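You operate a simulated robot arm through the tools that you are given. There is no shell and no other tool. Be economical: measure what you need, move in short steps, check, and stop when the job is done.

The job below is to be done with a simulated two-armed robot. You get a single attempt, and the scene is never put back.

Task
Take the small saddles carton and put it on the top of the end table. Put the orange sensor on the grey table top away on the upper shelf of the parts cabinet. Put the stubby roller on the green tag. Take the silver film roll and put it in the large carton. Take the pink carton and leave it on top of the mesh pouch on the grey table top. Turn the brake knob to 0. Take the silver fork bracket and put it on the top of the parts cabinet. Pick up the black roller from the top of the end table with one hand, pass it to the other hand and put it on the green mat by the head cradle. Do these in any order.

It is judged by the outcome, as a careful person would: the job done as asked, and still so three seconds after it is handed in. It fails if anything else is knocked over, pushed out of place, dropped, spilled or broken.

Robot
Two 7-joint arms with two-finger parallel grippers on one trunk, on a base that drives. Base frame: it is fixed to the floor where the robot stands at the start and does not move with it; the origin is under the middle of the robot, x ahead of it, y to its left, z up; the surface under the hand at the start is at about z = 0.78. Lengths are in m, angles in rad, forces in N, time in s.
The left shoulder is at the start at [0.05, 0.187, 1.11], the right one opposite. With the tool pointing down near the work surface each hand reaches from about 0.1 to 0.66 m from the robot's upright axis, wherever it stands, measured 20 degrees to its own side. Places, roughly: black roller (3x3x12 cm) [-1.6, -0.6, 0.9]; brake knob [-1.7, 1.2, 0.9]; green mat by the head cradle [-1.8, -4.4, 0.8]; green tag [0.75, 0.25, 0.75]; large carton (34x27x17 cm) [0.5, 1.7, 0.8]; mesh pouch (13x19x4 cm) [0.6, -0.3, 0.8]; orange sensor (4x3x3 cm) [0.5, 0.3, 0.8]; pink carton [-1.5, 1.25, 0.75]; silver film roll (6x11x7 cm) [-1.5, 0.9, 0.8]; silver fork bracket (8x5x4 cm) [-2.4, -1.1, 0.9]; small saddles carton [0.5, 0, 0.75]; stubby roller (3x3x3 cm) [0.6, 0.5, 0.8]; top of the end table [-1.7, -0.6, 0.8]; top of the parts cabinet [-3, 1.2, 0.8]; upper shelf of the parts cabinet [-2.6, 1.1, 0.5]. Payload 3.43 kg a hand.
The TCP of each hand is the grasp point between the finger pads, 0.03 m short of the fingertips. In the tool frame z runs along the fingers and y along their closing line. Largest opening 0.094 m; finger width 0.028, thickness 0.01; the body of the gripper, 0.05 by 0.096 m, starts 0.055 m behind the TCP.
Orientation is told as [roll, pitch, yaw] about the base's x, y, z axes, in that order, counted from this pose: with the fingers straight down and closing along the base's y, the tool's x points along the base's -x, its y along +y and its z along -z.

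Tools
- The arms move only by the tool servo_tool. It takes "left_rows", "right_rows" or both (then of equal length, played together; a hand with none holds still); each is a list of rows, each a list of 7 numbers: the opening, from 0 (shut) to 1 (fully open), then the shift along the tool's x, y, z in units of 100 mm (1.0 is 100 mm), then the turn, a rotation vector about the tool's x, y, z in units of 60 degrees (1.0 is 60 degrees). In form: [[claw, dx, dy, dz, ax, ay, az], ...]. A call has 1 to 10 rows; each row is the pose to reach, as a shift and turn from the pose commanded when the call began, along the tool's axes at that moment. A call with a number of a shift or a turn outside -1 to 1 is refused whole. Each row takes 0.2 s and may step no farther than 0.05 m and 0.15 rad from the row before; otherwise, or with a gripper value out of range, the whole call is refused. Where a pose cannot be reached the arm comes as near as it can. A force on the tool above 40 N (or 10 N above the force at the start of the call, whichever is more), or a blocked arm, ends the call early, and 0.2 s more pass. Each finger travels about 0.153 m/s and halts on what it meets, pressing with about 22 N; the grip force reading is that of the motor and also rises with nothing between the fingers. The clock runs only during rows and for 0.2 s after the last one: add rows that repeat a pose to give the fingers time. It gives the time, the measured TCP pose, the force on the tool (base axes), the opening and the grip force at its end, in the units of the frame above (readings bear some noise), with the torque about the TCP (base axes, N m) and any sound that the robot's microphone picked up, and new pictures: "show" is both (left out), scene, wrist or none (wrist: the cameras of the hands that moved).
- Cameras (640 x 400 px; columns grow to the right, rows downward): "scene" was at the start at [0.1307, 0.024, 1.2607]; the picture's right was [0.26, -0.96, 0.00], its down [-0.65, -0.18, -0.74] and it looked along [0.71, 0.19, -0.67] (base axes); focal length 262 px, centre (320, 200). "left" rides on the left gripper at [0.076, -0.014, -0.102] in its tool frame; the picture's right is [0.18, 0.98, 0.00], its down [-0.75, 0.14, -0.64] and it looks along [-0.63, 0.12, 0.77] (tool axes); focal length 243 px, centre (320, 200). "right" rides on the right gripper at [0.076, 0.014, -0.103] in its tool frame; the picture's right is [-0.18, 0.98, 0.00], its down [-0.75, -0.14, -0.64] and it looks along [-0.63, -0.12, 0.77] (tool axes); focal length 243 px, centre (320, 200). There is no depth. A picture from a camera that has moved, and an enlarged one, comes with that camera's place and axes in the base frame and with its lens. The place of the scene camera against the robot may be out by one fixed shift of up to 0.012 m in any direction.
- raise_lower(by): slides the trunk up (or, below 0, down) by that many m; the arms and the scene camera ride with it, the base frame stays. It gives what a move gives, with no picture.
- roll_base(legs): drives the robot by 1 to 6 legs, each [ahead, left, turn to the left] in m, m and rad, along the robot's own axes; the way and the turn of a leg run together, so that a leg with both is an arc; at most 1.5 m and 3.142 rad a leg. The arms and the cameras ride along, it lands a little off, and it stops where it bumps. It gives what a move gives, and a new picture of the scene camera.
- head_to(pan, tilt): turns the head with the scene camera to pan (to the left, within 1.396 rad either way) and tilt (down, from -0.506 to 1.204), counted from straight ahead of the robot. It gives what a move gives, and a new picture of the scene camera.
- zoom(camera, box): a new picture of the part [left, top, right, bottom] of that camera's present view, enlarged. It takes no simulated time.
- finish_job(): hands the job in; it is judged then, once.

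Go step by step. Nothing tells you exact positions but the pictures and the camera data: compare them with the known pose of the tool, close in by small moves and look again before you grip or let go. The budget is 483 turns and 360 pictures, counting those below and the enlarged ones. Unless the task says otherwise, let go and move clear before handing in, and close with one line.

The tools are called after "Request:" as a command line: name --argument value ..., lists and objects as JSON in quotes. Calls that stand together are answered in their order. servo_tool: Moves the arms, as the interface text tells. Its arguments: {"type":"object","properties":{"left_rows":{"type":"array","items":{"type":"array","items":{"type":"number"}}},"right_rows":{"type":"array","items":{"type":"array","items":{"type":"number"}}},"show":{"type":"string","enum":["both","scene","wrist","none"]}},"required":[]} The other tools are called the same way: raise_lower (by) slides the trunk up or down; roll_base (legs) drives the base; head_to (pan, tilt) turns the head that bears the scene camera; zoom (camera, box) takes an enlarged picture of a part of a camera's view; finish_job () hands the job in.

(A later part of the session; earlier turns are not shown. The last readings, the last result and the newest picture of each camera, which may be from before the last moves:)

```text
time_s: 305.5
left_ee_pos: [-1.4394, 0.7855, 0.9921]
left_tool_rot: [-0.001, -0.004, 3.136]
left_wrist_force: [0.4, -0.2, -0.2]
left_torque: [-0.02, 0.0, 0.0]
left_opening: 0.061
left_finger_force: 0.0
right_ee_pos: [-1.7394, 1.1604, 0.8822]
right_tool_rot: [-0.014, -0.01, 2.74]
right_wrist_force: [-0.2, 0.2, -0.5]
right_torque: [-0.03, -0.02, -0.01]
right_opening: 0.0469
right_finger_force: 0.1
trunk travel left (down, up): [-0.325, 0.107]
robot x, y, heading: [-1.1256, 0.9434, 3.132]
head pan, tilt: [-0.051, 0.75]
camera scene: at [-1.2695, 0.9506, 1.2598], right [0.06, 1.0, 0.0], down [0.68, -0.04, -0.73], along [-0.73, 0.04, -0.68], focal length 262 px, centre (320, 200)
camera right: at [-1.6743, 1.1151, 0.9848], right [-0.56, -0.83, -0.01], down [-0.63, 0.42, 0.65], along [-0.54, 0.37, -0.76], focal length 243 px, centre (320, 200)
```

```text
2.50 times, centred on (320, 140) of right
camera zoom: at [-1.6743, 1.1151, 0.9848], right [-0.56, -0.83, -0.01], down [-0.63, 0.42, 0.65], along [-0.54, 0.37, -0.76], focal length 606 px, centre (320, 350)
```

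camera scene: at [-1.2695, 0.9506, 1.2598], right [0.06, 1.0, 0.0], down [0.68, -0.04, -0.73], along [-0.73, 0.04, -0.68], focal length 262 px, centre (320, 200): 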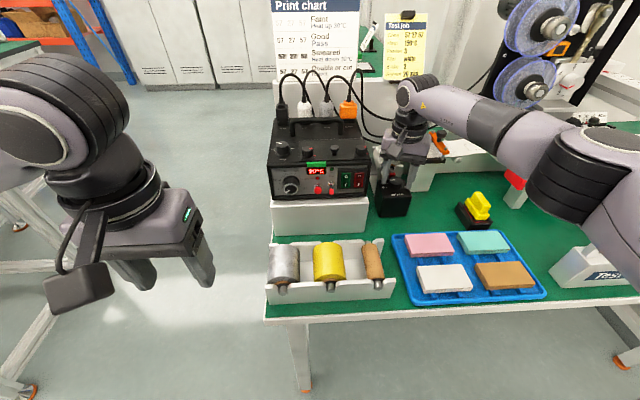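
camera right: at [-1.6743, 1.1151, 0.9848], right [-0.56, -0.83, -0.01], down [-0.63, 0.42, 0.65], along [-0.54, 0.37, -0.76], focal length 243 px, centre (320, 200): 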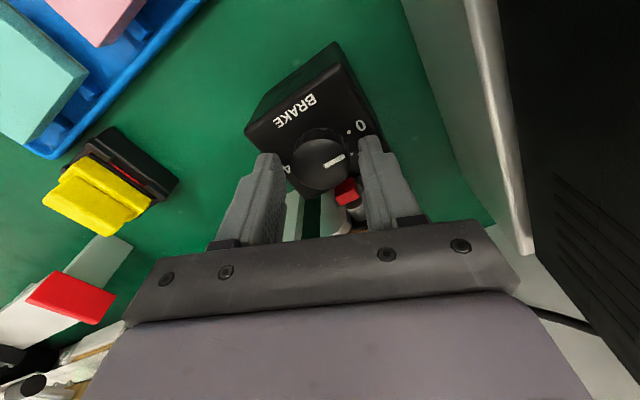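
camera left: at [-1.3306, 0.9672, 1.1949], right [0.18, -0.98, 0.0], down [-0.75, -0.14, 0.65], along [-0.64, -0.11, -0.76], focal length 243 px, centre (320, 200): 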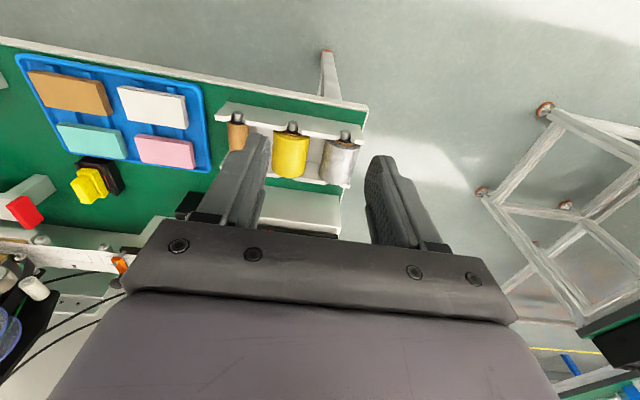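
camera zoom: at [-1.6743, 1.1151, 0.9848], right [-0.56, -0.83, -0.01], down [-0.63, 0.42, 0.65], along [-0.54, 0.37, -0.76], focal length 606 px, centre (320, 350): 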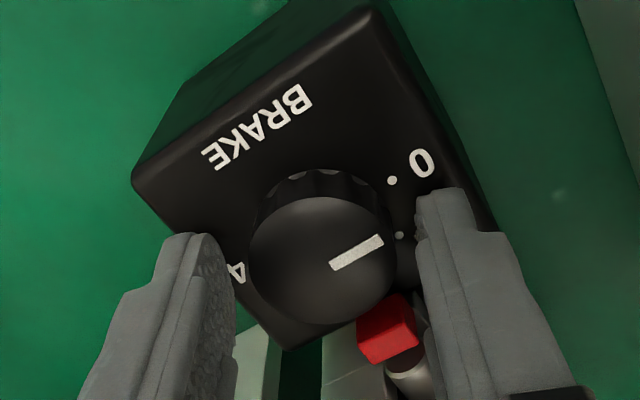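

About 12–18° remain. One more short stroke.

Request:
servo_tool --right_rows '[[0.2, 0, 0, 0, 0, 0, 0], [0.2, 0, 0, 0, 0, 0, 0], [0.2, 0, 0, 0, 0, 0, -0.1], [0.2, 0, 0, 0, 0, 0, -0.21], [0.2, 0, 0, 0, 0, 0, -0.21], [0.5, 0, 0, -0.02, 0, 0, -0.21], [0.5, 0, 0, -0.02, 0, 0, -0.21]]' --show "none"

Request:
servo_tool --right_rows '[[0.5, 0, 0, -0.2, 0, 0, 0.0], [0.5, 0, 0, -0.6, 0, 0, 0.0], [0.5, 0, 0, -0.95, 0, 0, 0], [0.5, 0, 0, -0.95, 0, 0, 0]]' --show "wrist"

Request:
zoom --camera "right" --box '[240, 60, 400, 180]'

Request:
zoom --camera "scene" --box '[365, 140, 425, 220]'

```text
time_s: 307.1
left_ee_pos: [-1.4398, 0.7847, 0.9917]
left_tool_rot: [-0.002, -0.005, 3.137]
left_wrist_force: [0.5, -0.1, 0.8]
left_torque: [0.0, -0.04, -0.01]
left_opening: 0.0609
left_finger_force: 0.1
right_ee_pos: [-1.7396, 1.161, 0.8879]
right_tool_rot: [-0.018, -0.008, 2.959]
right_wrist_force: [-0.2, 0.2, -0.2]
right_torque: [-0.01, -0.02, -0.01]
right_opening: 0.0471
right_finger_force: 0.0
trunk travel left (down, up): [-0.325, 0.107]
robot x, y, heading: [-1.1206, 0.9465, 3.132]
head pan, tilt: [-0.051, 0.75]
```

```text
time_s: 308.1
left_ee_pos: [-1.4393, 0.7856, 0.9918]
left_tool_rot: [-0.001, -0.003, 3.137]
left_wrist_force: [-0.1, -0.3, -0.1]
left_torque: [-0.01, 0.01, 0.0]
left_opening: 0.0612
left_finger_force: 0.1
right_ee_pos: [-1.7404, 1.1603, 0.9839]
right_tool_rot: [-0.016, -0.006, 2.958]
right_wrist_force: [0.1, -0.5, -0.9]
right_torque: [0.0, 0.01, 0.01]
right_opening: 0.0471
right_finger_force: 0.0
trunk travel left (down, up): [-0.325, 0.107]
robot x, y, heading: [-1.1223, 0.9438, 3.13]
head pan, tilt: [-0.051, 0.75]
camera right: at [-1.6689, 1.1305, 1.0859], right [-0.36, -0.93, -0.01], down [-0.71, 0.26, 0.65], along [-0.6, 0.24, -0.76], focal length 243 px, centre (320, 200)
```

right: 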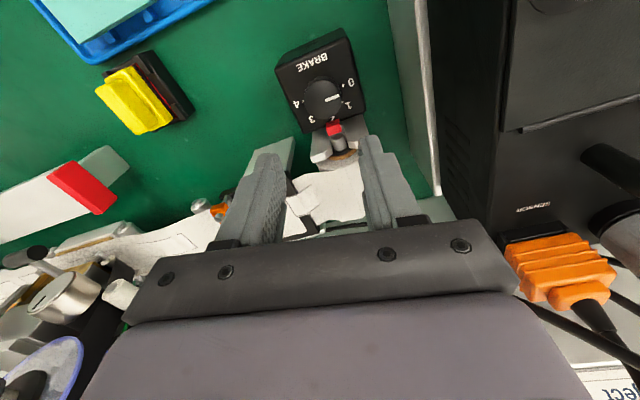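

```text
3.33 times, centred on (320, 120) of right
camera zoom: at [-1.6689, 1.1305, 1.0859], right [-0.36, -0.93, -0.01], down [-0.71, 0.26, 0.65], along [-0.6, 0.24, -0.76], focal length 809 px, centre (320, 467)
```

zoom: 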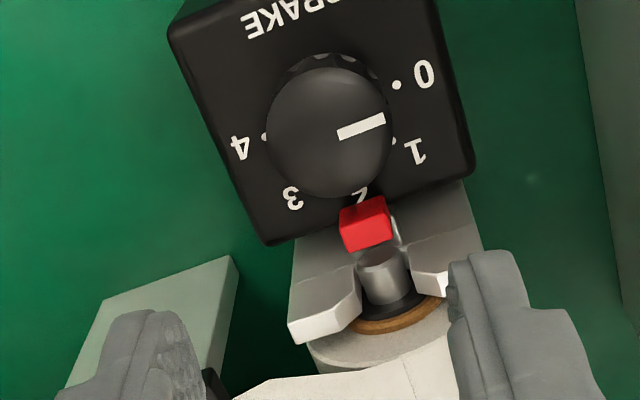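

```text
5.00 times, centred on (395, 180) of scene
camera zoom: at [-1.2696, 0.9507, 1.2597], right [0.06, 1.0, 0.0], down [0.68, -0.04, -0.73], along [-0.73, 0.04, -0.68], focal length 1308 px, centre (-55, 300)
```

zoom: 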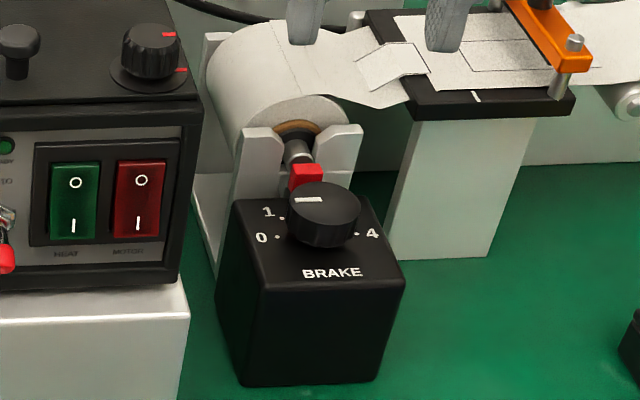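

The pointer looks parallel to the 0–4 line now. I'll zoom to verify, and check the film strip, which looks slack now.

Request:
zoom --camera "right" --box '[285, 65, 355, 115]'

Request:
zoom --camera "scene" --box '[360, 80, 560, 220]'

```text
8.00 times, centred on (320, 90) of right
camera zoom: at [-1.6689, 1.1305, 1.0859], right [-0.36, -0.93, -0.01], down [-0.71, 0.26, 0.65], along [-0.6, 0.24, -0.76], focal length 1941 px, centre (320, 1080)
```

zoom: 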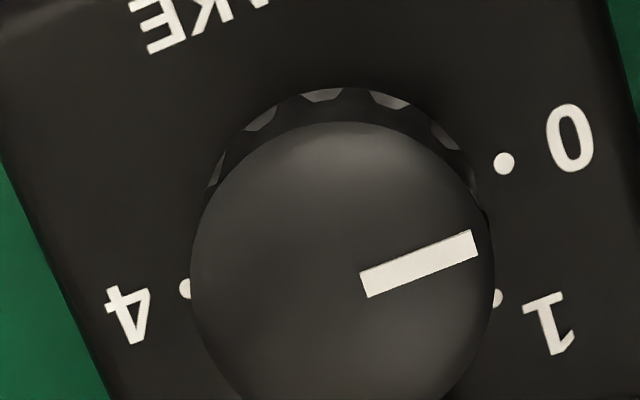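

```text
2.86 times, centred on (460, 150) of scene
camera zoom: at [-1.2696, 0.9507, 1.2597], right [0.06, 1.0, 0.0], down [0.68, -0.04, -0.73], along [-0.73, 0.04, -0.68], focal length 748 px, centre (-80, 343)
```

zoom: 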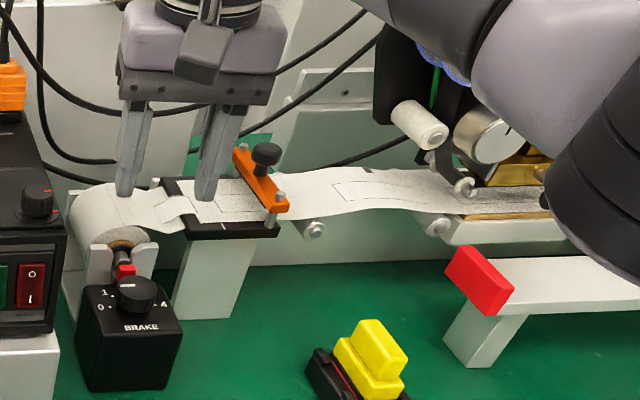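

The pointer matches the 0–4 line within about 1°, and the web has simply gone slack. Now the pink carton: I'll bring the right hand back over it.

Request:
servo_tool --right_rows '[[0.7, 0, 0, -0.4, 0, 0, 0], [0.9, 0.4, -0.2, -0.6, 0, 0, 0], [1, 0.8, -0.4, -0.6, 0, 0, 0], [1, 1.0, -0.6, -0.6, 0, 0, -0.1], [1, 1.0, -0.65, -0.6, 0, 0, -0.17], [1, 1.0, -0.65, -0.6, 0, 0, -0.17]]'

```text
time_s: 309.5
left_ee_pos: [-1.4394, 0.7857, 0.9919]
left_tool_rot: [-0.003, -0.004, 3.136]
left_wrist_force: [0.2, -0.3, -0.5]
left_torque: [0.02, -0.01, 0.0]
left_opening: 0.0612
left_finger_force: 0.1
right_ee_pos: [-1.6268, 1.207, 1.0414]
right_tool_rot: [-0.017, -0.006, 3.137]
right_wrist_force: [0.0, -0.8, -0.1]
right_torque: [0.03, 0.03, 0.03]
right_opening: 0.0939
right_finger_force: 0.0
trunk travel left (down, up): [-0.325, 0.107]
robot x, y, heading: [-1.1191, 0.9455, 3.134]
head pan, tilt: [-0.051, 0.75]
camera scene: at [-1.2695, 0.9506, 1.2598], right [0.06, 1.0, 0.0], down [0.68, -0.04, -0.73], along [-0.73, 0.04, -0.68], focal length 262 px, centre (320, 200)
camera right: at [-1.5512, 1.1902, 1.1424], right [-0.19, -0.98, -0.02], down [-0.75, 0.13, 0.65], along [-0.63, 0.13, -0.76], focal length 243 px, centre (320, 200)
```

scene: 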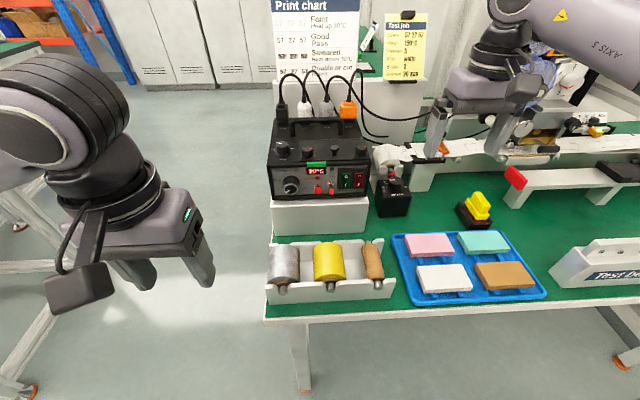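
right: 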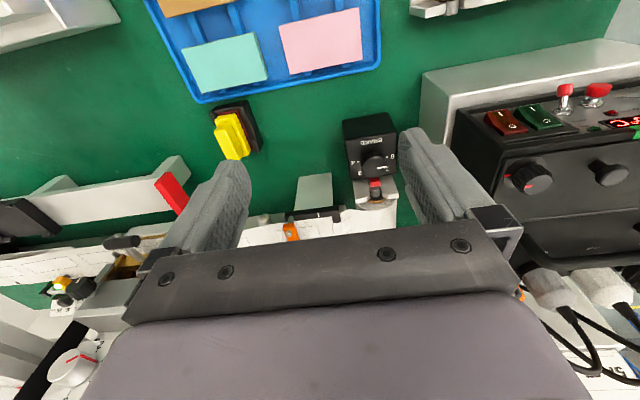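

The pink carton is at about [-1.593, 1.201, 0.80], roughly 9 × 6.5 cm, edges aligned with the axes. I'll turn the hand to close along x with a reduced opening to spare the white carton in front.

Request:
servo_tool --right_rows '[[0.83, 0.1, 0, 0, 0, 0, 0.14], [0.83, 0.2, 0, 0, 0, 0, 0.28], [0.83, 0.34, 0.06, 0, 0, 0, 0.42], [0.83, 0.34, 0.06, 0, 0, 0, 0.56], [0.83, 0.34, 0.06, 0, 0, 0, 0.7], [0.83, 0.34, 0.06, 0, 0, 0, 0.84], [0.83, 0.34, 0.06, 0, 0, 0, 0.98]]' --show "none"

Request:
servo_tool --right_rows '[[0.83, 0, 0, 0.1, 0, 0, 0.14], [0.83, 0, 0, 0.3, 0, 0, 0.28], [0.83, 0, 0, 0.5, 0, 0, 0.42], [0.83, 0, 0, 0.7, 0, 0, 0.52], [0.83, 0, 0, 0.8, 0, 0, 0.52], [0.83, 0, 0, 0.8, 0, 0, 0.52]]'

```text
time_s: 311.1
left_ee_pos: [-1.4389, 0.786, 0.9922]
left_tool_rot: [-0.003, -0.004, 3.136]
left_wrist_force: [0.5, 0.0, -0.1]
left_torque: [-0.01, 0.01, -0.02]
left_opening: 0.0611
left_finger_force: 0.0
right_ee_pos: [-1.5939, 1.1968, 1.0427]
right_tool_rot: [-0.005, -0.017, 2.109]
right_wrist_force: [0.3, 0.0, 0.3]
right_torque: [0.02, 0.0, -0.01]
right_opening: 0.0777
right_finger_force: 0.0
trunk travel left (down, up): [-0.325, 0.107]
robot x, y, heading: [-1.1202, 0.9447, 3.132]
head pan, tilt: [-0.051, 0.75]
```

```text
time_s: 312.5
left_ee_pos: [-1.4403, 0.7854, 0.9924]
left_tool_rot: [-0.003, -0.004, 3.135]
left_wrist_force: [0.6, 0.0, -0.6]
left_torque: [0.0, 0.0, 0.03]
left_opening: 0.0614
left_finger_force: 0.0
right_ee_pos: [-1.5933, 1.1999, 0.9607]
right_tool_rot: [0.006, -0.019, 1.565]
right_wrist_force: [0.3, -0.4, -0.1]
right_torque: [-0.02, -0.03, 0.01]
right_opening: 0.078
right_finger_force: 0.0
trunk travel left (down, up): [-0.325, 0.107]
robot x, y, heading: [-1.1205, 0.9427, 3.134]
head pan, tilt: [-0.051, 0.75]
camera scene: at [-1.2695, 0.9506, 1.2598], right [0.06, 1.0, 0.0], down [0.68, -0.04, -0.73], along [-0.73, 0.04, -0.68], focal length 262 px, centre (320, 200)
camera right: at [-1.6084, 1.1207, 1.0617], right [-0.98, 0.19, 0.01], down [0.15, 0.74, 0.65], along [0.12, 0.64, -0.76], focal length 243 px, centre (320, 200)
```

scene: 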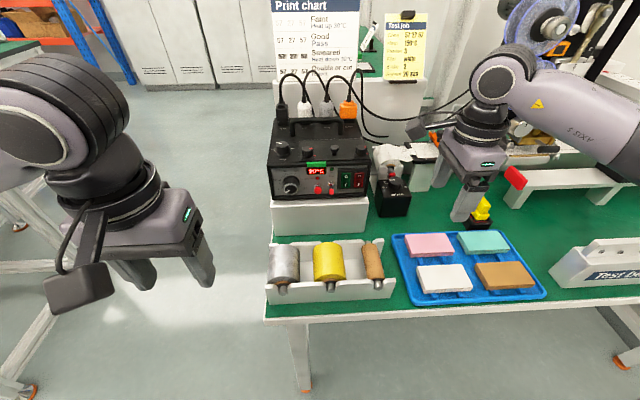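
right: 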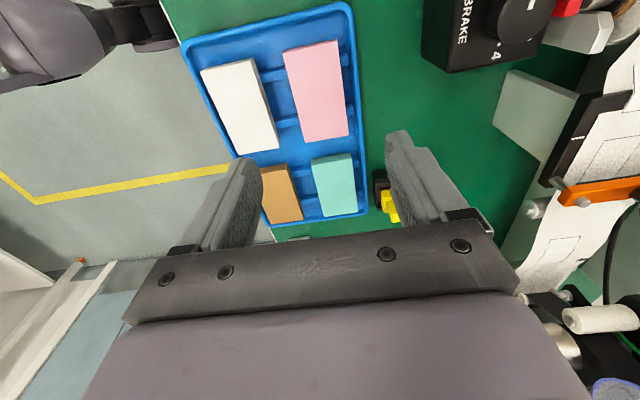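

The carton measures 5 × 9 cm, centred at [-1.593, 1.200], exactly beneath the hand. I'll descend.

Request:
servo_tool --right_rows '[[0.76, 0, 0, 0.4, 0, 0, 0], [0.76, 0, 0, 0.8, 0, 0, 0], [0.76, 0, 0, 1.0, 0, 0, 0], [0.76, 0, 0, 1.0, 0, 0, 0]]'

Request:
zoom --camera "scene" --box '[380, 150, 540, 310]'

```text
time_s: 313.5
left_ee_pos: [-1.4397, 0.7868, 0.9923]
left_tool_rot: [-0.003, -0.003, 3.137]
left_wrist_force: [-0.8, 0.4, -0.4]
left_torque: [-0.01, -0.03, 0.01]
left_opening: 0.0613
left_finger_force: 0.0
right_ee_pos: [-1.5968, 1.2008, 0.8582]
right_tool_rot: [0.005, -0.018, 1.566]
right_wrist_force: [-1.1, 0.7, 0.3]
right_torque: [0.01, -0.01, 0.0]
right_opening: 0.0713
right_finger_force: 0.1
trunk travel left (down, up): [-0.325, 0.107]
robot x, y, heading: [-1.1195, 0.9405, 3.138]
head pan, tilt: [-0.051, 0.75]
camera scene: at [-1.2695, 0.9506, 1.2598], right [0.06, 1.0, 0.0], down [0.68, -0.04, -0.73], along [-0.73, 0.04, -0.68], focal length 262 px, centre (320, 200)
camera right: at [-1.6104, 1.123, 0.9607], right [-0.98, 0.19, 0.01], down [0.15, 0.74, 0.65], along [0.12, 0.64, -0.76], focal length 243 px, centre (320, 200)
```

scene: 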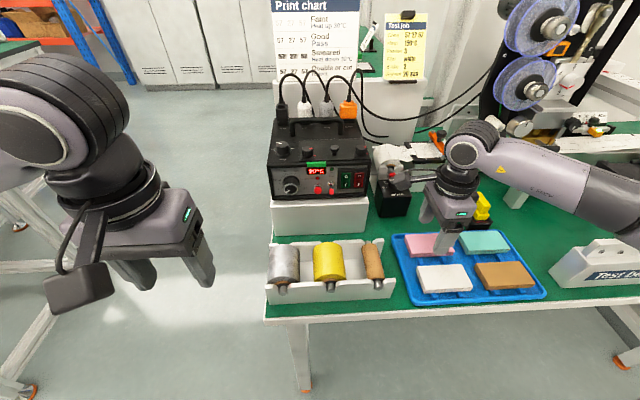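
right: 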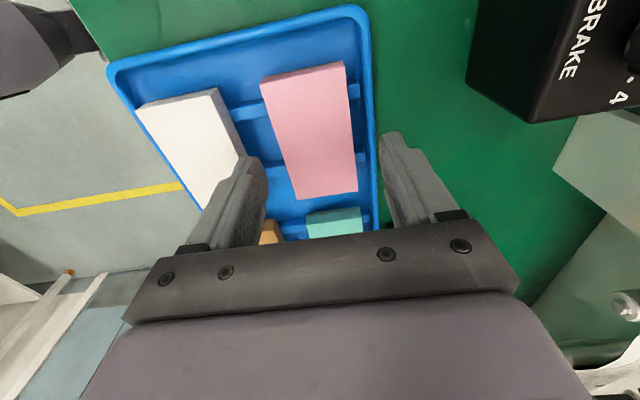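

```text
2.50 times, centred on (460, 230) of scene
camera zoom: at [-1.2695, 0.9506, 1.2598], right [0.06, 1.0, 0.0], down [0.68, -0.04, -0.73], along [-0.73, 0.04, -0.68], focal length 654 px, centre (-30, 125)
```

zoom: 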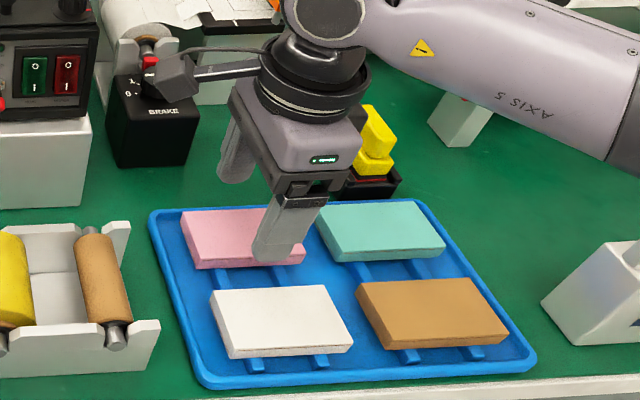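

Request:
servo_tool --right_rows '[[0.76, 0, -0.03, 0.2, 0, 0, 0], [0.76, 0, -0.03, 0.42, 0, 0, 0], [0.76, 0, -0.03, 0.42, 0, 0, 0], [0.4, 0, -0.03, 0.42, 0, 0, 0], [0.4, 0, -0.03, 0.42, 0, 0, 0], [0.4, 0, -0.03, 0.42, 0, 0, 0]]'

Request:
zoom --camera "scene" --box '[380, 150, 540, 310]'

```text
time_s: 314.5
left_ee_pos: [-1.4385, 0.7851, 0.9924]
left_tool_rot: [-0.001, -0.007, 3.138]
left_wrist_force: [0.2, 0.2, -0.5]
left_torque: [0.0, 0.0, -0.02]
left_opening: 0.0613
left_finger_force: 0.0
right_ee_pos: [-1.6019, 1.1999, 0.8246]
right_tool_rot: [0.039, -0.011, 1.559]
right_wrist_force: [-3.1, -1.1, 4.3]
right_torque: [-0.01, -0.04, 0.02]
right_opening: 0.0494
right_finger_force: 10.0
trunk travel left (down, up): [-0.325, 0.107]
robot x, y, heading: [-1.1206, 0.9449, 3.137]
head pan, tilt: [-0.051, 0.75]
stopped in row 4 (right hand): the force on the tool passed its limit at 42 N (the readings are from after the stop); the commanded pose is now the measured one
camera scene: at [-1.2691, 0.9505, 1.2594], right [0.06, 1.0, 0.0], down [0.68, -0.04, -0.73], along [-0.73, 0.04, -0.68], focal length 262 px, centre (320, 200)
camera right: at [-1.6133, 1.1231, 0.9276], right [-0.98, 0.2, 0.04], down [0.18, 0.74, 0.64], along [0.1, 0.64, -0.76], focal length 243 px, centre (320, 200)
```

scene: 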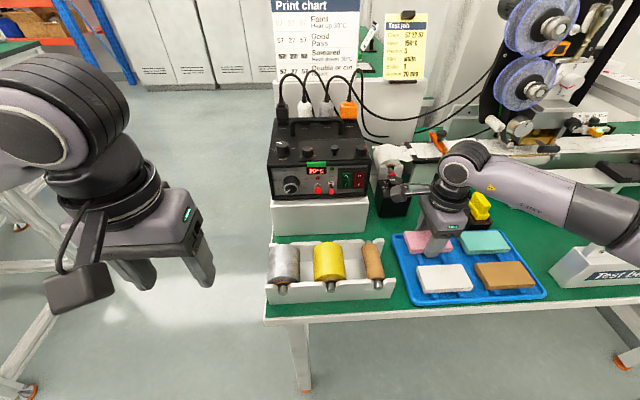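
right: 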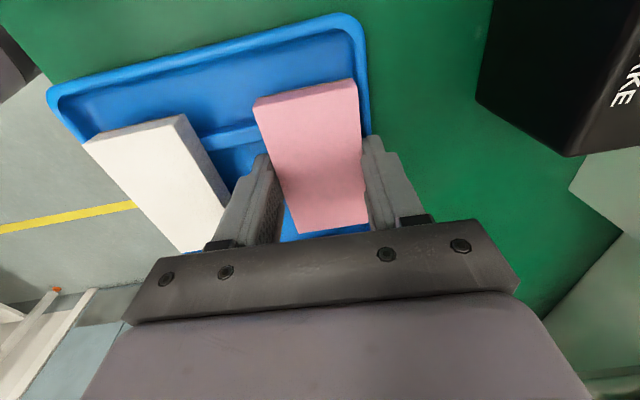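

```text
2.50 times, centred on (460, 230) of scene
camera zoom: at [-1.2691, 0.9505, 1.2594], right [0.06, 1.0, 0.0], down [0.68, -0.04, -0.73], along [-0.73, 0.04, -0.68], focal length 654 px, centre (-30, 125)
```

zoom: 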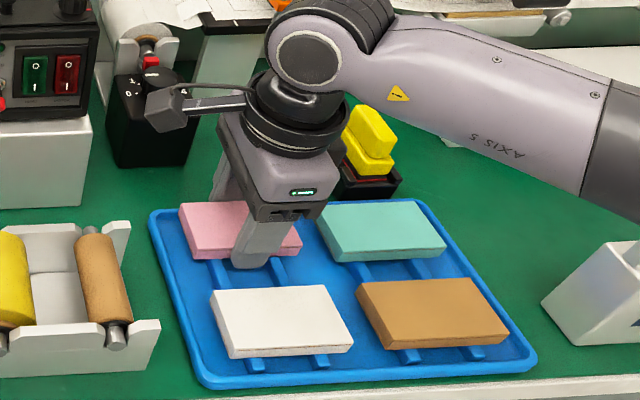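

The rear finger rests on the tray's rim, so I can't go deeper; 8 mm of overlap should do for a light carton. I'll close and lift gently.

Request:
servo_tool --right_rows '[[0.3, 0, 0, 0, 0, 0, 0], [0.3, 0, 0, 0, 0, 0, 0], [0.3, 0, 0, 0, 0, 0, 0]]'

Request:
zoom --camera "right" --box '[180, 60, 440, 240]'

```text
time_s: 315.3
left_ee_pos: [-1.4387, 0.7852, 0.9916]
left_tool_rot: [-0.001, -0.006, 3.138]
left_wrist_force: [0.0, -0.8, -1.1]
left_torque: [0.02, 0.02, -0.04]
left_opening: 0.0612
left_finger_force: 0.1
right_ee_pos: [-1.6028, 1.2005, 0.8247]
right_tool_rot: [0.038, -0.013, 1.56]
right_wrist_force: [-3.3, 0.3, 8.7]
right_torque: [-0.06, 0.06, -0.01]
right_opening: 0.0486
right_finger_force: 21.7
trunk travel left (down, up): [-0.325, 0.107]
robot x, y, heading: [-1.1188, 0.9456, 3.134]
head pan, tilt: [-0.051, 0.75]
camera scene: at [-1.2694, 0.9503, 1.2599], right [0.06, 1.0, 0.0], down [0.68, -0.04, -0.73], along [-0.73, 0.04, -0.68], focal length 262 px, centre (320, 200)
camera right: at [-1.6132, 1.123, 0.9274], right [-0.98, 0.2, 0.04], down [0.18, 0.74, 0.64], along [0.1, 0.64, -0.76], focal length 243 px, centre (320, 200)
```

scene: 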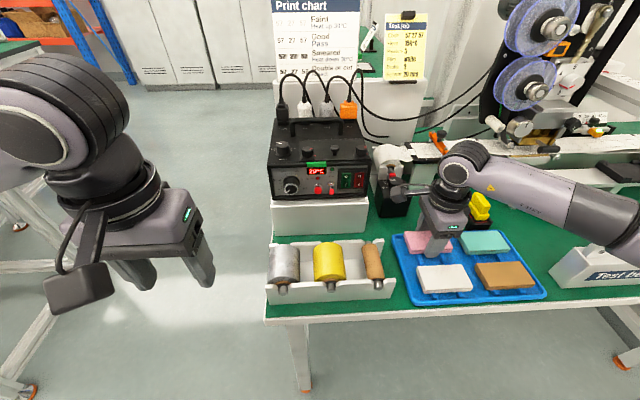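
right: 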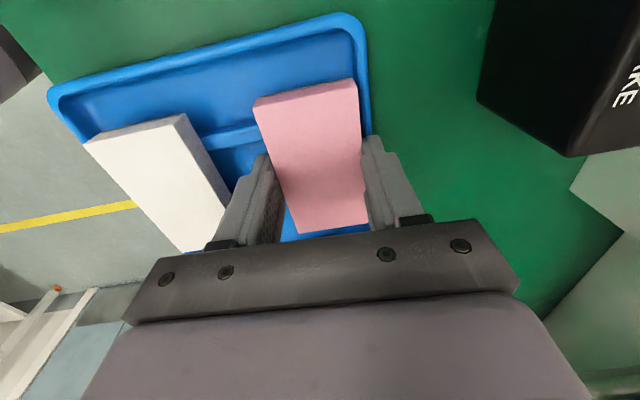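

```text
2.22 times, centred on (310, 150) of right
camera zoom: at [-1.6132, 1.123, 0.9274], right [-0.98, 0.2, 0.04], down [0.18, 0.74, 0.64], along [0.1, 0.64, -0.76], focal length 539 px, centre (342, 311)
```

zoom: 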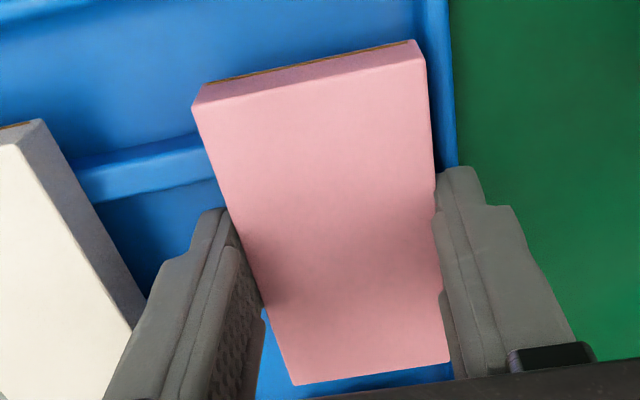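

Request:
servo_tool --right_rows '[[0.3, 0, 0, -0.1, 0, 0, 0], [0.3, 0, 0, -0.25, 0, 0, 0], [0.3, 0, 0, -0.5, 0, 0, 0], [0.3, 0, 0, -0.8, 0, 0, 0], [0.3, 0, 0, -1.0, 0, 0, 0]]'

```text
time_s: 316.5
left_ee_pos: [-1.4398, 0.7866, 0.9918]
left_tool_rot: [-0.002, -0.005, 3.137]
left_wrist_force: [0.2, 0.1, -1.0]
left_torque: [0.0, -0.02, 0.02]
left_opening: 0.0611
left_finger_force: 0.1
right_ee_pos: [-1.5993, 1.201, 0.9242]
right_tool_rot: [0.037, -0.01, 1.559]
right_wrist_force: [0.0, -0.4, -0.1]
right_torque: [0.0, 0.01, 0.03]
right_opening: 0.0491
right_finger_force: 22.4
trunk travel left (down, up): [-0.325, 0.107]
robot x, y, heading: [-1.1236, 0.9397, 3.139]
head pan, tilt: [-0.051, 0.75]
camera scene: at [-1.2696, 0.9506, 1.2597], right [0.06, 1.0, 0.0], down [0.68, -0.04, -0.73], along [-0.73, 0.04, -0.68], focal length 262 px, centre (320, 200)
camera right: at [-1.6114, 1.1234, 1.0273], right [-0.98, 0.2, 0.04], down [0.17, 0.74, 0.65], along [0.1, 0.64, -0.76], focal length 243 px, centre (320, 200)
```

scene: 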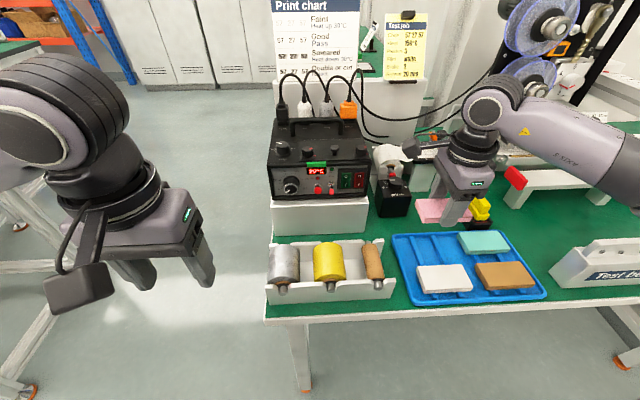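
right: 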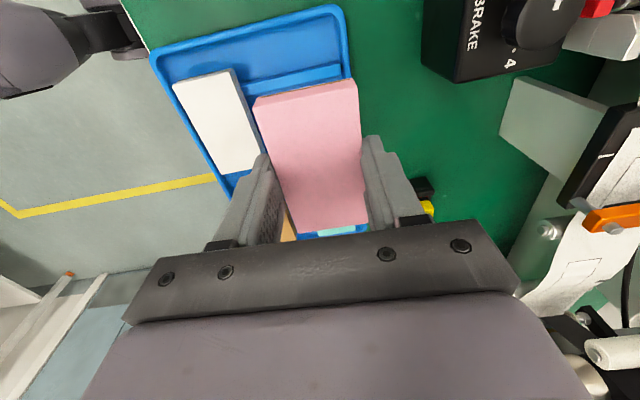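

The pink carton is held and the tray's other cartons are untouched. Now the left hand goes to the silver film roll at about [-1.55, 0.90].

Request:
servo_tool --left_rows '[[0.8, -0.3, -0.3, -0.1, 0, 0, 0], [0.8, -0.6, -0.6, -0.2, 0, 0, 0], [0.8, -0.9, -0.9, -0.2, 0, 0, 0], [0.8, -0.9, -0.9, -0.2, 0, 0, 0]]' --right_rows '[[0.3, 0, 0, -0.2, 0, 0, 0], [0.3, 0, 0, -0.4, 0, 0, 0], [0.3, 0, 0, -0.6, 0, 0, 0], [0.3, 0, 0, -0.6, 0, 0, 0]]'

Request:
zoom --camera "scene" --box '[240, 210, 420, 330]'

```text
time_s: 317.5
left_ee_pos: [-1.5276, 0.8762, 1.0109]
left_tool_rot: [0.0, -0.007, 3.138]
left_wrist_force: [0.0, 0.9, 0.4]
left_torque: [-0.02, 0.04, -0.01]
left_opening: 0.0753
left_finger_force: 0.1
right_ee_pos: [-1.5962, 1.1959, 0.9847]
right_tool_rot: [0.038, -0.012, 1.559]
right_wrist_force: [-0.5, -0.1, -0.8]
right_torque: [-0.01, -0.03, -0.03]
right_opening: 0.0485
right_finger_force: 22.3
trunk travel left (down, up): [-0.325, 0.107]
robot x, y, heading: [-1.1195, 0.9433, 3.132]
head pan, tilt: [-0.051, 0.75]
camera scene: at [-1.2697, 0.9505, 1.2598], right [0.06, 1.0, 0.0], down [0.68, -0.04, -0.73], along [-0.73, 0.04, -0.68], focal length 262 px, centre (320, 200)
camera right: at [-1.6076, 1.1201, 1.087], right [-0.98, 0.2, 0.04], down [0.17, 0.74, 0.65], along [0.1, 0.64, -0.76], focal length 243 px, centre (320, 200)
camera left: at [-1.4499, 0.8902, 1.1142], right [0.18, -0.98, 0.0], down [-0.75, -0.14, 0.65], along [-0.64, -0.11, -0.76], focal length 243 px, centre (320, 200)
```

scene: 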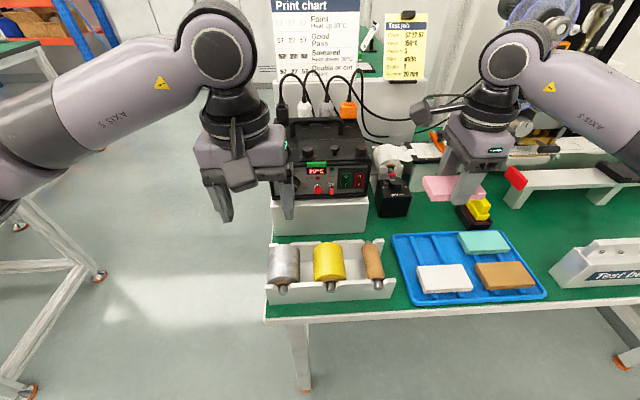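
right: 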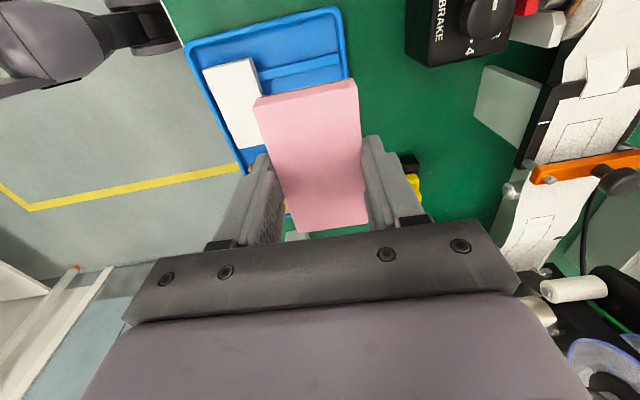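
left: 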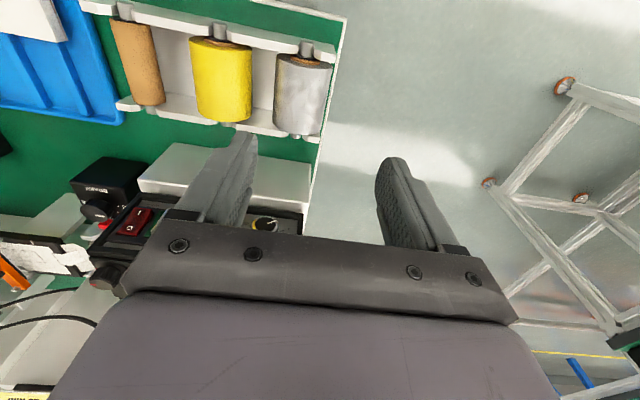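

```text
3.33 times, centred on (330, 270) of scene
camera zoom: at [-1.2697, 0.9505, 1.2598], right [0.06, 1.0, 0.0], down [0.68, -0.04, -0.73], along [-0.73, 0.04, -0.68], focal length 872 px, centre (287, -33)
```

zoom: 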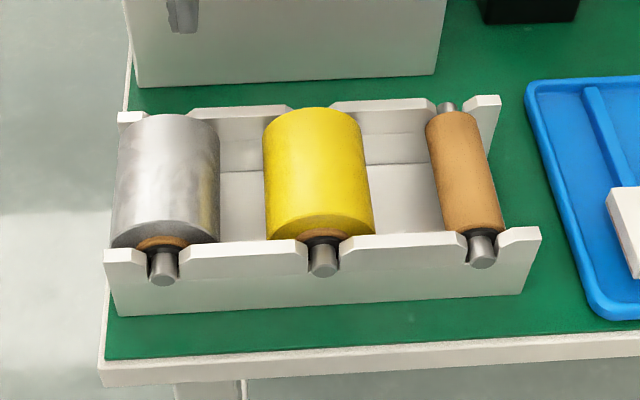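

The silver roll rests across notches with its axis along x, centred at about [-1.54, 0.899]. I'll straddle it with a reduced opening to spare the yellow one.

Request:
servo_tool --left_rows '[[0.83, -0.12, -0.23, 0.2, 0, 0, 0], [0.83, -0.12, -0.23, 0.6, 0, 0, 0], [0.83, -0.12, -0.23, 0.9, 0, 0, 0], [0.83, -0.12, -0.23, 0.9, 0, 0, 0]]'

Request:
zoom --camera "scene" --box '[220, 170, 400, 310]'

```text
time_s: 318.5
left_ee_pos: [-1.5398, 0.899, 0.9234]
left_tool_rot: [-0.002, -0.007, 3.139]
left_wrist_force: [0.2, -0.4, 0.5]
left_torque: [-0.01, 0.01, 0.03]
left_opening: 0.0778
left_finger_force: 0.2
right_ee_pos: [-1.5958, 1.1982, 0.9845]
right_tool_rot: [0.036, -0.013, 1.561]
right_wrist_force: [-0.5, -0.3, -0.2]
right_torque: [0.0, 0.0, 0.02]
right_opening: 0.0489
right_finger_force: 21.8
trunk travel left (down, up): [-0.325, 0.107]
robot x, y, heading: [-1.1203, 0.9427, 3.138]
head pan, tilt: [-0.051, 0.75]
camera scene: at [-1.2697, 0.9507, 1.2598], right [0.06, 1.0, 0.0], down [0.68, -0.04, -0.73], along [-0.73, 0.04, -0.68], focal length 262 px, centre (320, 200)
camera left: at [-1.4628, 0.9134, 1.0251], right [0.18, -0.98, 0.0], down [-0.75, -0.14, 0.65], along [-0.64, -0.11, -0.76], focal length 243 px, centre (320, 200)
```

scene: 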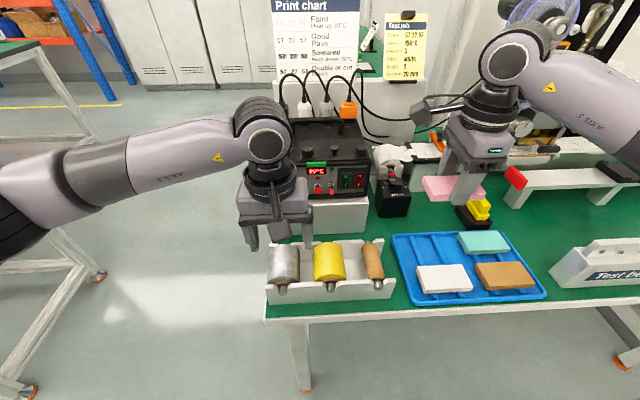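
left: 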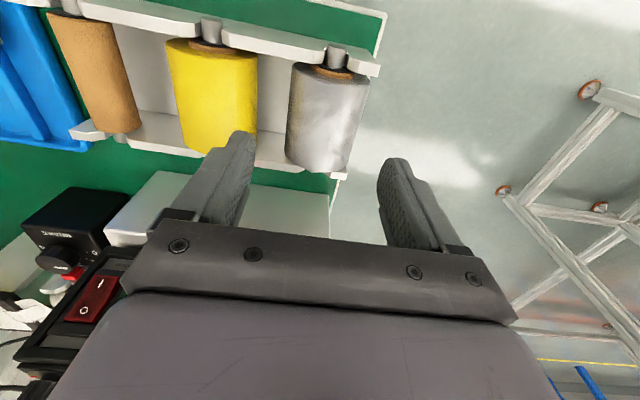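

```text
2.86 times, centred on (310, 240) of scene
camera zoom: at [-1.2697, 0.9507, 1.2598], right [0.06, 1.0, 0.0], down [0.68, -0.04, -0.73], along [-0.73, 0.04, -0.68], focal length 748 px, centre (349, 86)
```

zoom: 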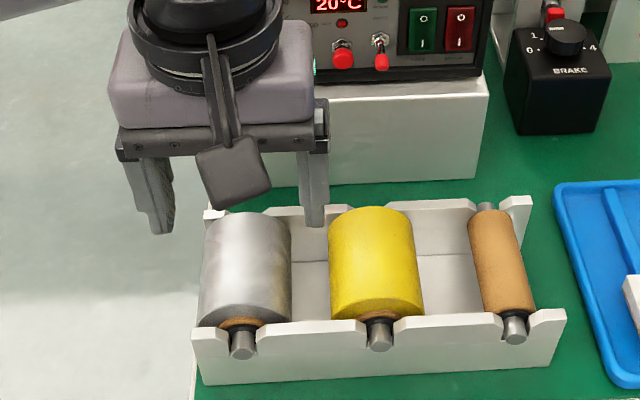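

Centred well. I'll descend to the roll's axis height and close.

Request:
servo_tool --left_rows '[[0.83, 0, 0.03, 0.4, 0, 0, 0], [0.83, 0, 0.03, 0.8, 0, 0, 0], [0.83, 0, 0.03, 0.98, 0, 0, 0], [0.83, 0, 0.03, 0.98, 0, 0, 0]]'

Request:
zoom --camera "scene" --box '[220, 170, 400, 310]'

```text
time_s: 319.5
left_ee_pos: [-1.5411, 0.8965, 0.8234]
left_tool_rot: [-0.002, -0.003, 3.138]
left_wrist_force: [-0.7, -0.7, 0.1]
left_torque: [-0.01, 0.01, 0.0]
left_opening: 0.0781
left_finger_force: 0.1
right_ee_pos: [-1.5947, 1.198, 0.9842]
right_tool_rot: [0.037, -0.012, 1.557]
right_wrist_force: [-0.2, -0.1, 0.0]
right_torque: [0.01, 0.01, 0.0]
right_opening: 0.0487
right_finger_force: 22.1
trunk travel left (down, up): [-0.325, 0.107]
robot x, y, heading: [-1.1227, 0.9437, 3.137]
head pan, tilt: [-0.051, 0.75]
camera scene: at [-1.2697, 0.9506, 1.2598], right [0.06, 1.0, 0.0], down [0.68, -0.04, -0.73], along [-0.73, 0.04, -0.68], focal length 262 px, centre (320, 200)
camera left: at [-1.4644, 0.9092, 0.9264], right [0.18, -0.98, 0.0], down [-0.75, -0.14, 0.64], along [-0.63, -0.11, -0.76], focal length 243 px, centre (320, 200)
```

scene: 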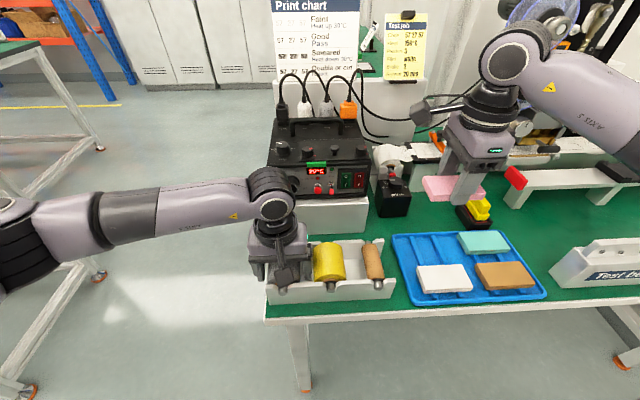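
left: 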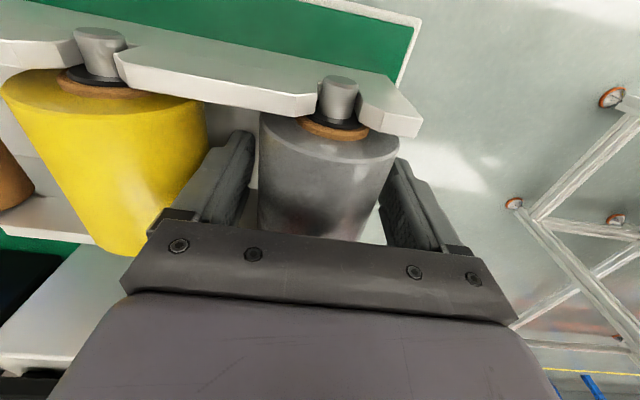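

```text
2.86 times, centred on (310, 240) of scene
camera zoom: at [-1.2697, 0.9506, 1.2598], right [0.06, 1.0, 0.0], down [0.68, -0.04, -0.73], along [-0.73, 0.04, -0.68], focal length 748 px, centre (349, 86)
```

zoom: 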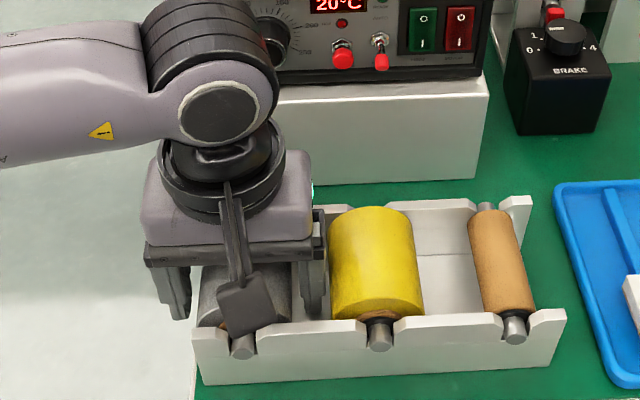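

Request:
servo_tool --left_rows '[[0.5, 0, 0, 0, 0, 0, 0], [0.4, 0, 0, 0, 0, 0, 0], [0.4, 0, 0, 0, 0, 0, 0], [0.4, 0, 0, -0.1, 0, 0, 0], [0.4, 0, 0, -0.3, 0, 0, 0], [0.4, 0, 0, -0.7, 0, 0, 0], [0.4, 0, 0, -1.0, 0, 0, 0], [0.4, 0, 0, -1.0, 0, 0, 0]]'

```text
time_s: 321.3
left_ee_pos: [-1.5403, 0.8964, 0.9249]
left_tool_rot: [-0.003, -0.004, 3.138]
left_wrist_force: [0.4, 1.0, -2.3]
left_torque: [0.01, -0.02, 0.0]
left_opening: 0.0638
left_finger_force: 21.8
right_ee_pos: [-1.5965, 1.1975, 0.9839]
right_tool_rot: [0.036, -0.012, 1.557]
right_wrist_force: [0.4, -0.2, -0.8]
right_torque: [-0.01, 0.0, 0.01]
right_opening: 0.0483
right_finger_force: 21.8
trunk travel left (down, up): [-0.325, 0.107]
robot x, y, heading: [-1.122, 0.9411, 3.134]
head pan, tilt: [-0.051, 0.75]
camera scene: at [-1.2699, 0.9506, 1.2597], right [0.06, 1.0, 0.0], down [0.68, -0.04, -0.73], along [-0.73, 0.04, -0.68], focal length 262 px, centre (320, 200)
camera left: at [-1.4631, 0.9109, 1.0275], right [0.18, -0.98, 0.0], down [-0.75, -0.14, 0.64], along [-0.63, -0.11, -0.76], focal length 243 px, centre (320, 200)
```

scene: 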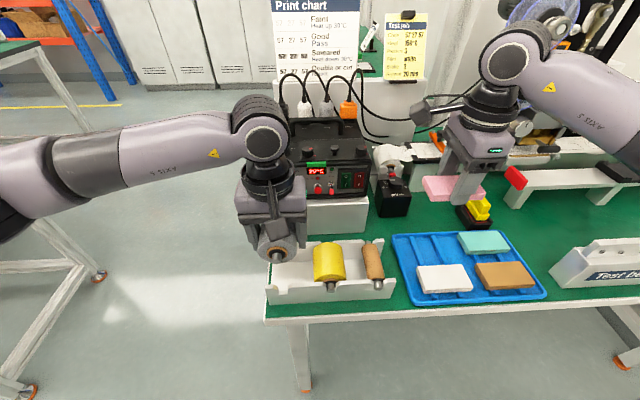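
left: 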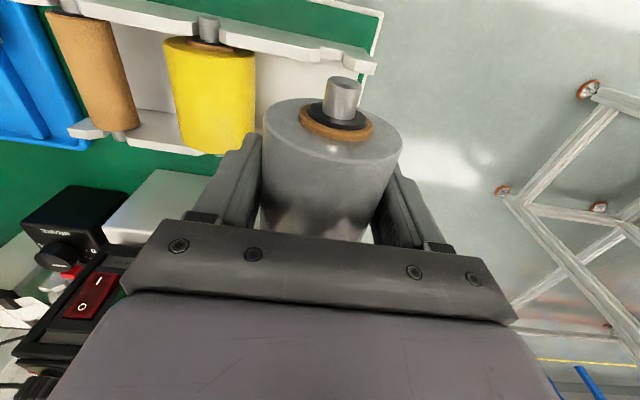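

Both items are held. I'll raise them, draw in and back away, then turn to the green bench with the large carton.

Request:
servo_tool --left_rows '[[0.4, 0, 0, -0.4, 0, 0, 0], [0.4, 0, 0, -0.8, 0, 0, 0], [0.4, 0.4, 0, -0.8, 0, 0, 0], [0.4, 0.8, 0, -0.8, 0, 0, 0], [0.4, 1.0, 0, -0.8, 0, 0, 0]]' --right_rows '[[0.3, 0, 0, -0.2, 0, 0, 0], [0.3, 0, 0, -0.4, 0, 0, 0], [0.3, 0, -0.4, -0.4, 0, 0, 0], [0.3, 0, -0.8, -0.4, 0, 0, 0], [0.3, 0, -1.0, -0.4, 0, 0, 0]]' --show "none"

Request:
roll_base --legs '[[-0.75, 0, 0], [0, 0, -1.57], [0, 0, -1.57]]'

Request:
head_to --pan 0.4 --tilt 0.5

```text
time_s: 322.5
left_ee_pos: [-1.442, 0.8981, 1.0058]
left_tool_rot: [-0.003, -0.007, 3.138]
left_wrist_force: [0.2, 0.0, -1.3]
left_torque: [-0.01, 0.02, 0.05]
left_opening: 0.0641
left_finger_force: 22.4
right_ee_pos: [-1.4928, 1.1983, 1.0182]
right_tool_rot: [0.037, -0.012, 1.557]
right_wrist_force: [-0.8, -0.2, 0.1]
right_torque: [-0.01, -0.02, 0.0]
right_opening: 0.0486
right_finger_force: 22.3
trunk travel left (down, up): [-0.325, 0.107]
robot x, y, heading: [-1.121, 0.9421, 3.132]
head pan, tilt: [-0.051, 0.75]
```

```text
time_s: 334.4
left_ee_pos: [-0.0238, 0.9639, 1.0061]
left_tool_rot: [-0.002, -0.004, -0.048]
left_wrist_force: [0.0, 0.0, -2.6]
left_torque: [0.05, -0.04, 0.0]
left_opening: 0.0642
left_finger_force: 21.8
right_ee_pos: [0.0138, 0.6609, 1.0183]
right_tool_rot: [0.037, -0.011, -1.628]
right_wrist_force: [-0.4, -0.1, -0.2]
right_torque: [-0.02, -0.02, 0.02]
right_opening: 0.0485
right_finger_force: 22.1
trunk travel left (down, up): [-0.325, 0.107]
robot x, y, heading: [-0.3461, 0.935, -0.054]
head pan, tilt: [-0.051, 0.75]
camera scene: at [-0.2149, 0.9233, 1.2597], right [-0.1, -0.99, 0.0], down [-0.68, 0.07, -0.73], along [0.73, -0.07, -0.68], focal length 262 px, centre (320, 200)
```

scene: 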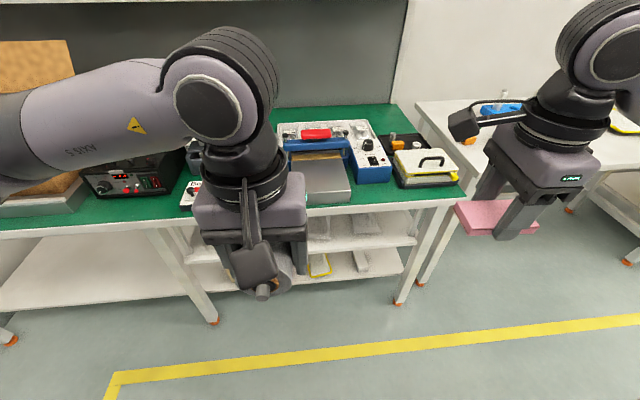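

```text
time_s: 335.3
left_ee_pos: [-0.023, 0.9641, 1.0046]
left_tool_rot: [-0.003, -0.004, -0.049]
left_wrist_force: [-0.2, 0.1, -1.9]
left_torque: [0.0, -0.04, -0.02]
left_opening: 0.0639
left_finger_force: 21.9
right_ee_pos: [0.0144, 0.6616, 1.0173]
right_tool_rot: [0.037, -0.011, -1.628]
right_wrist_force: [-0.5, -0.2, -0.2]
right_torque: [-0.04, -0.02, 0.02]
right_opening: 0.0485
right_finger_force: 21.8
trunk travel left (down, up): [-0.325, 0.107]
robot x, y, heading: [-0.3472, 0.9304, -0.054]
head pan, tilt: [0.4, 0.499]
camera scene: at [-0.2117, 0.9627, 1.2817], right [0.34, -0.94, 0.0], down [-0.45, -0.16, -0.88], along [0.83, 0.3, -0.48], focal length 262 px, centre (320, 200)
```

scene: 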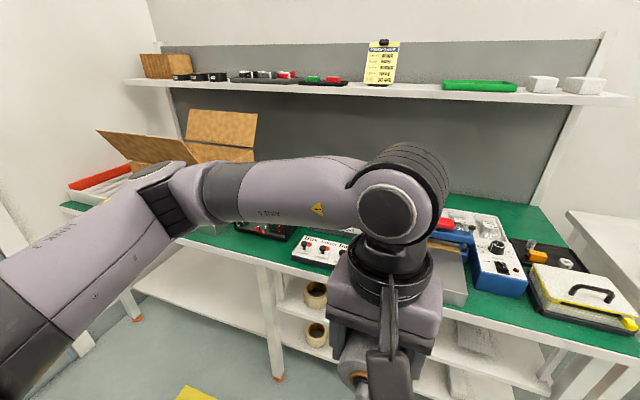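

The large carton with open flaps is to the left. I'll drive left until I'm in front of it.

Request:
roll_base --legs '[[0, 0.7, 0.054]]'

Request:
head_to --pan 0.05 --tilt 0.5

```text
time_s: 341.7
left_ee_pos: [-0.0137, 1.6673, 1.0048]
left_tool_rot: [-0.003, -0.006, 0.018]
left_wrist_force: [-0.6, -0.5, -2.0]
left_torque: [0.01, 0.02, 0.01]
left_opening: 0.0641
left_finger_force: 22.3
right_ee_pos: [0.0447, 1.3685, 1.0189]
right_tool_rot: [0.037, -0.012, -1.562]
right_wrist_force: [-0.7, -0.5, -0.1]
right_torque: [-0.01, 0.01, -0.01]
right_opening: 0.0489
right_finger_force: 21.7
trunk travel left (down, up): [-0.325, 0.107]
robot x, y, heading: [-0.3321, 1.6131, 0.016]
head pan, tilt: [0.4, 0.499]
camera scene: at [-0.2012, 1.6547, 1.2817], right [0.4, -0.92, 0.0], down [-0.44, -0.19, -0.88], along [0.8, 0.35, -0.48], focal length 262 px, centre (320, 200)
```

scene: 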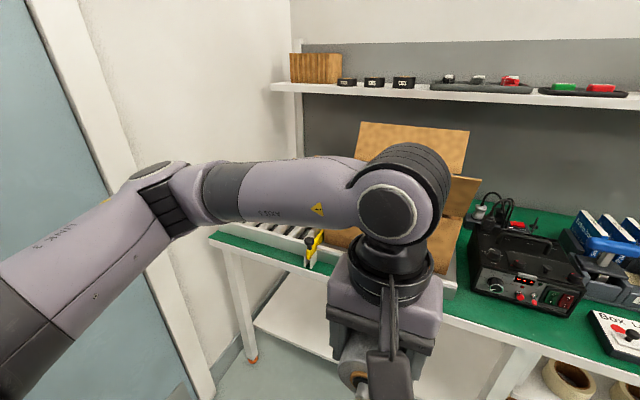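

```text
time_s: 342.5
left_ee_pos: [-0.0141, 1.6673, 1.0056]
left_tool_rot: [-0.002, -0.004, 0.016]
left_wrist_force: [0.6, -0.1, -1.8]
left_torque: [-0.01, 0.01, 0.01]
left_opening: 0.0638
left_finger_force: 22.0
right_ee_pos: [0.0444, 1.3685, 1.017]
right_tool_rot: [0.037, -0.013, -1.561]
right_wrist_force: [-0.1, 0.3, 1.2]
right_torque: [-0.01, -0.02, -0.01]
right_opening: 0.0487
right_finger_force: 22.5
trunk travel left (down, up): [-0.325, 0.107]
robot x, y, heading: [-0.3395, 1.6098, 0.013]
head pan, tilt: [0.051, 0.499]
camera scene: at [-0.1937, 1.624, 1.2817], right [0.07, -1.0, 0.0], down [-0.48, -0.03, -0.88], along [0.88, 0.06, -0.48], focal length 262 px, centre (320, 200)
```

scene: 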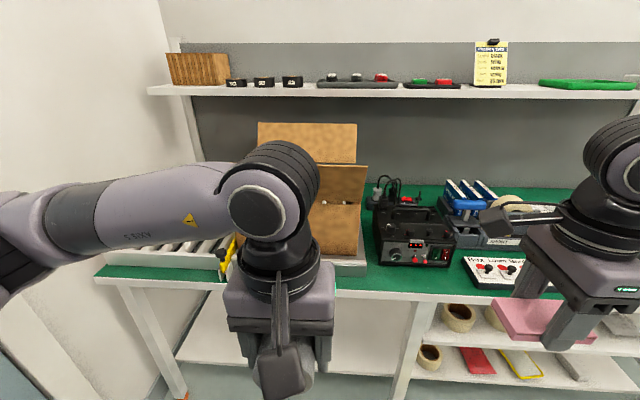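

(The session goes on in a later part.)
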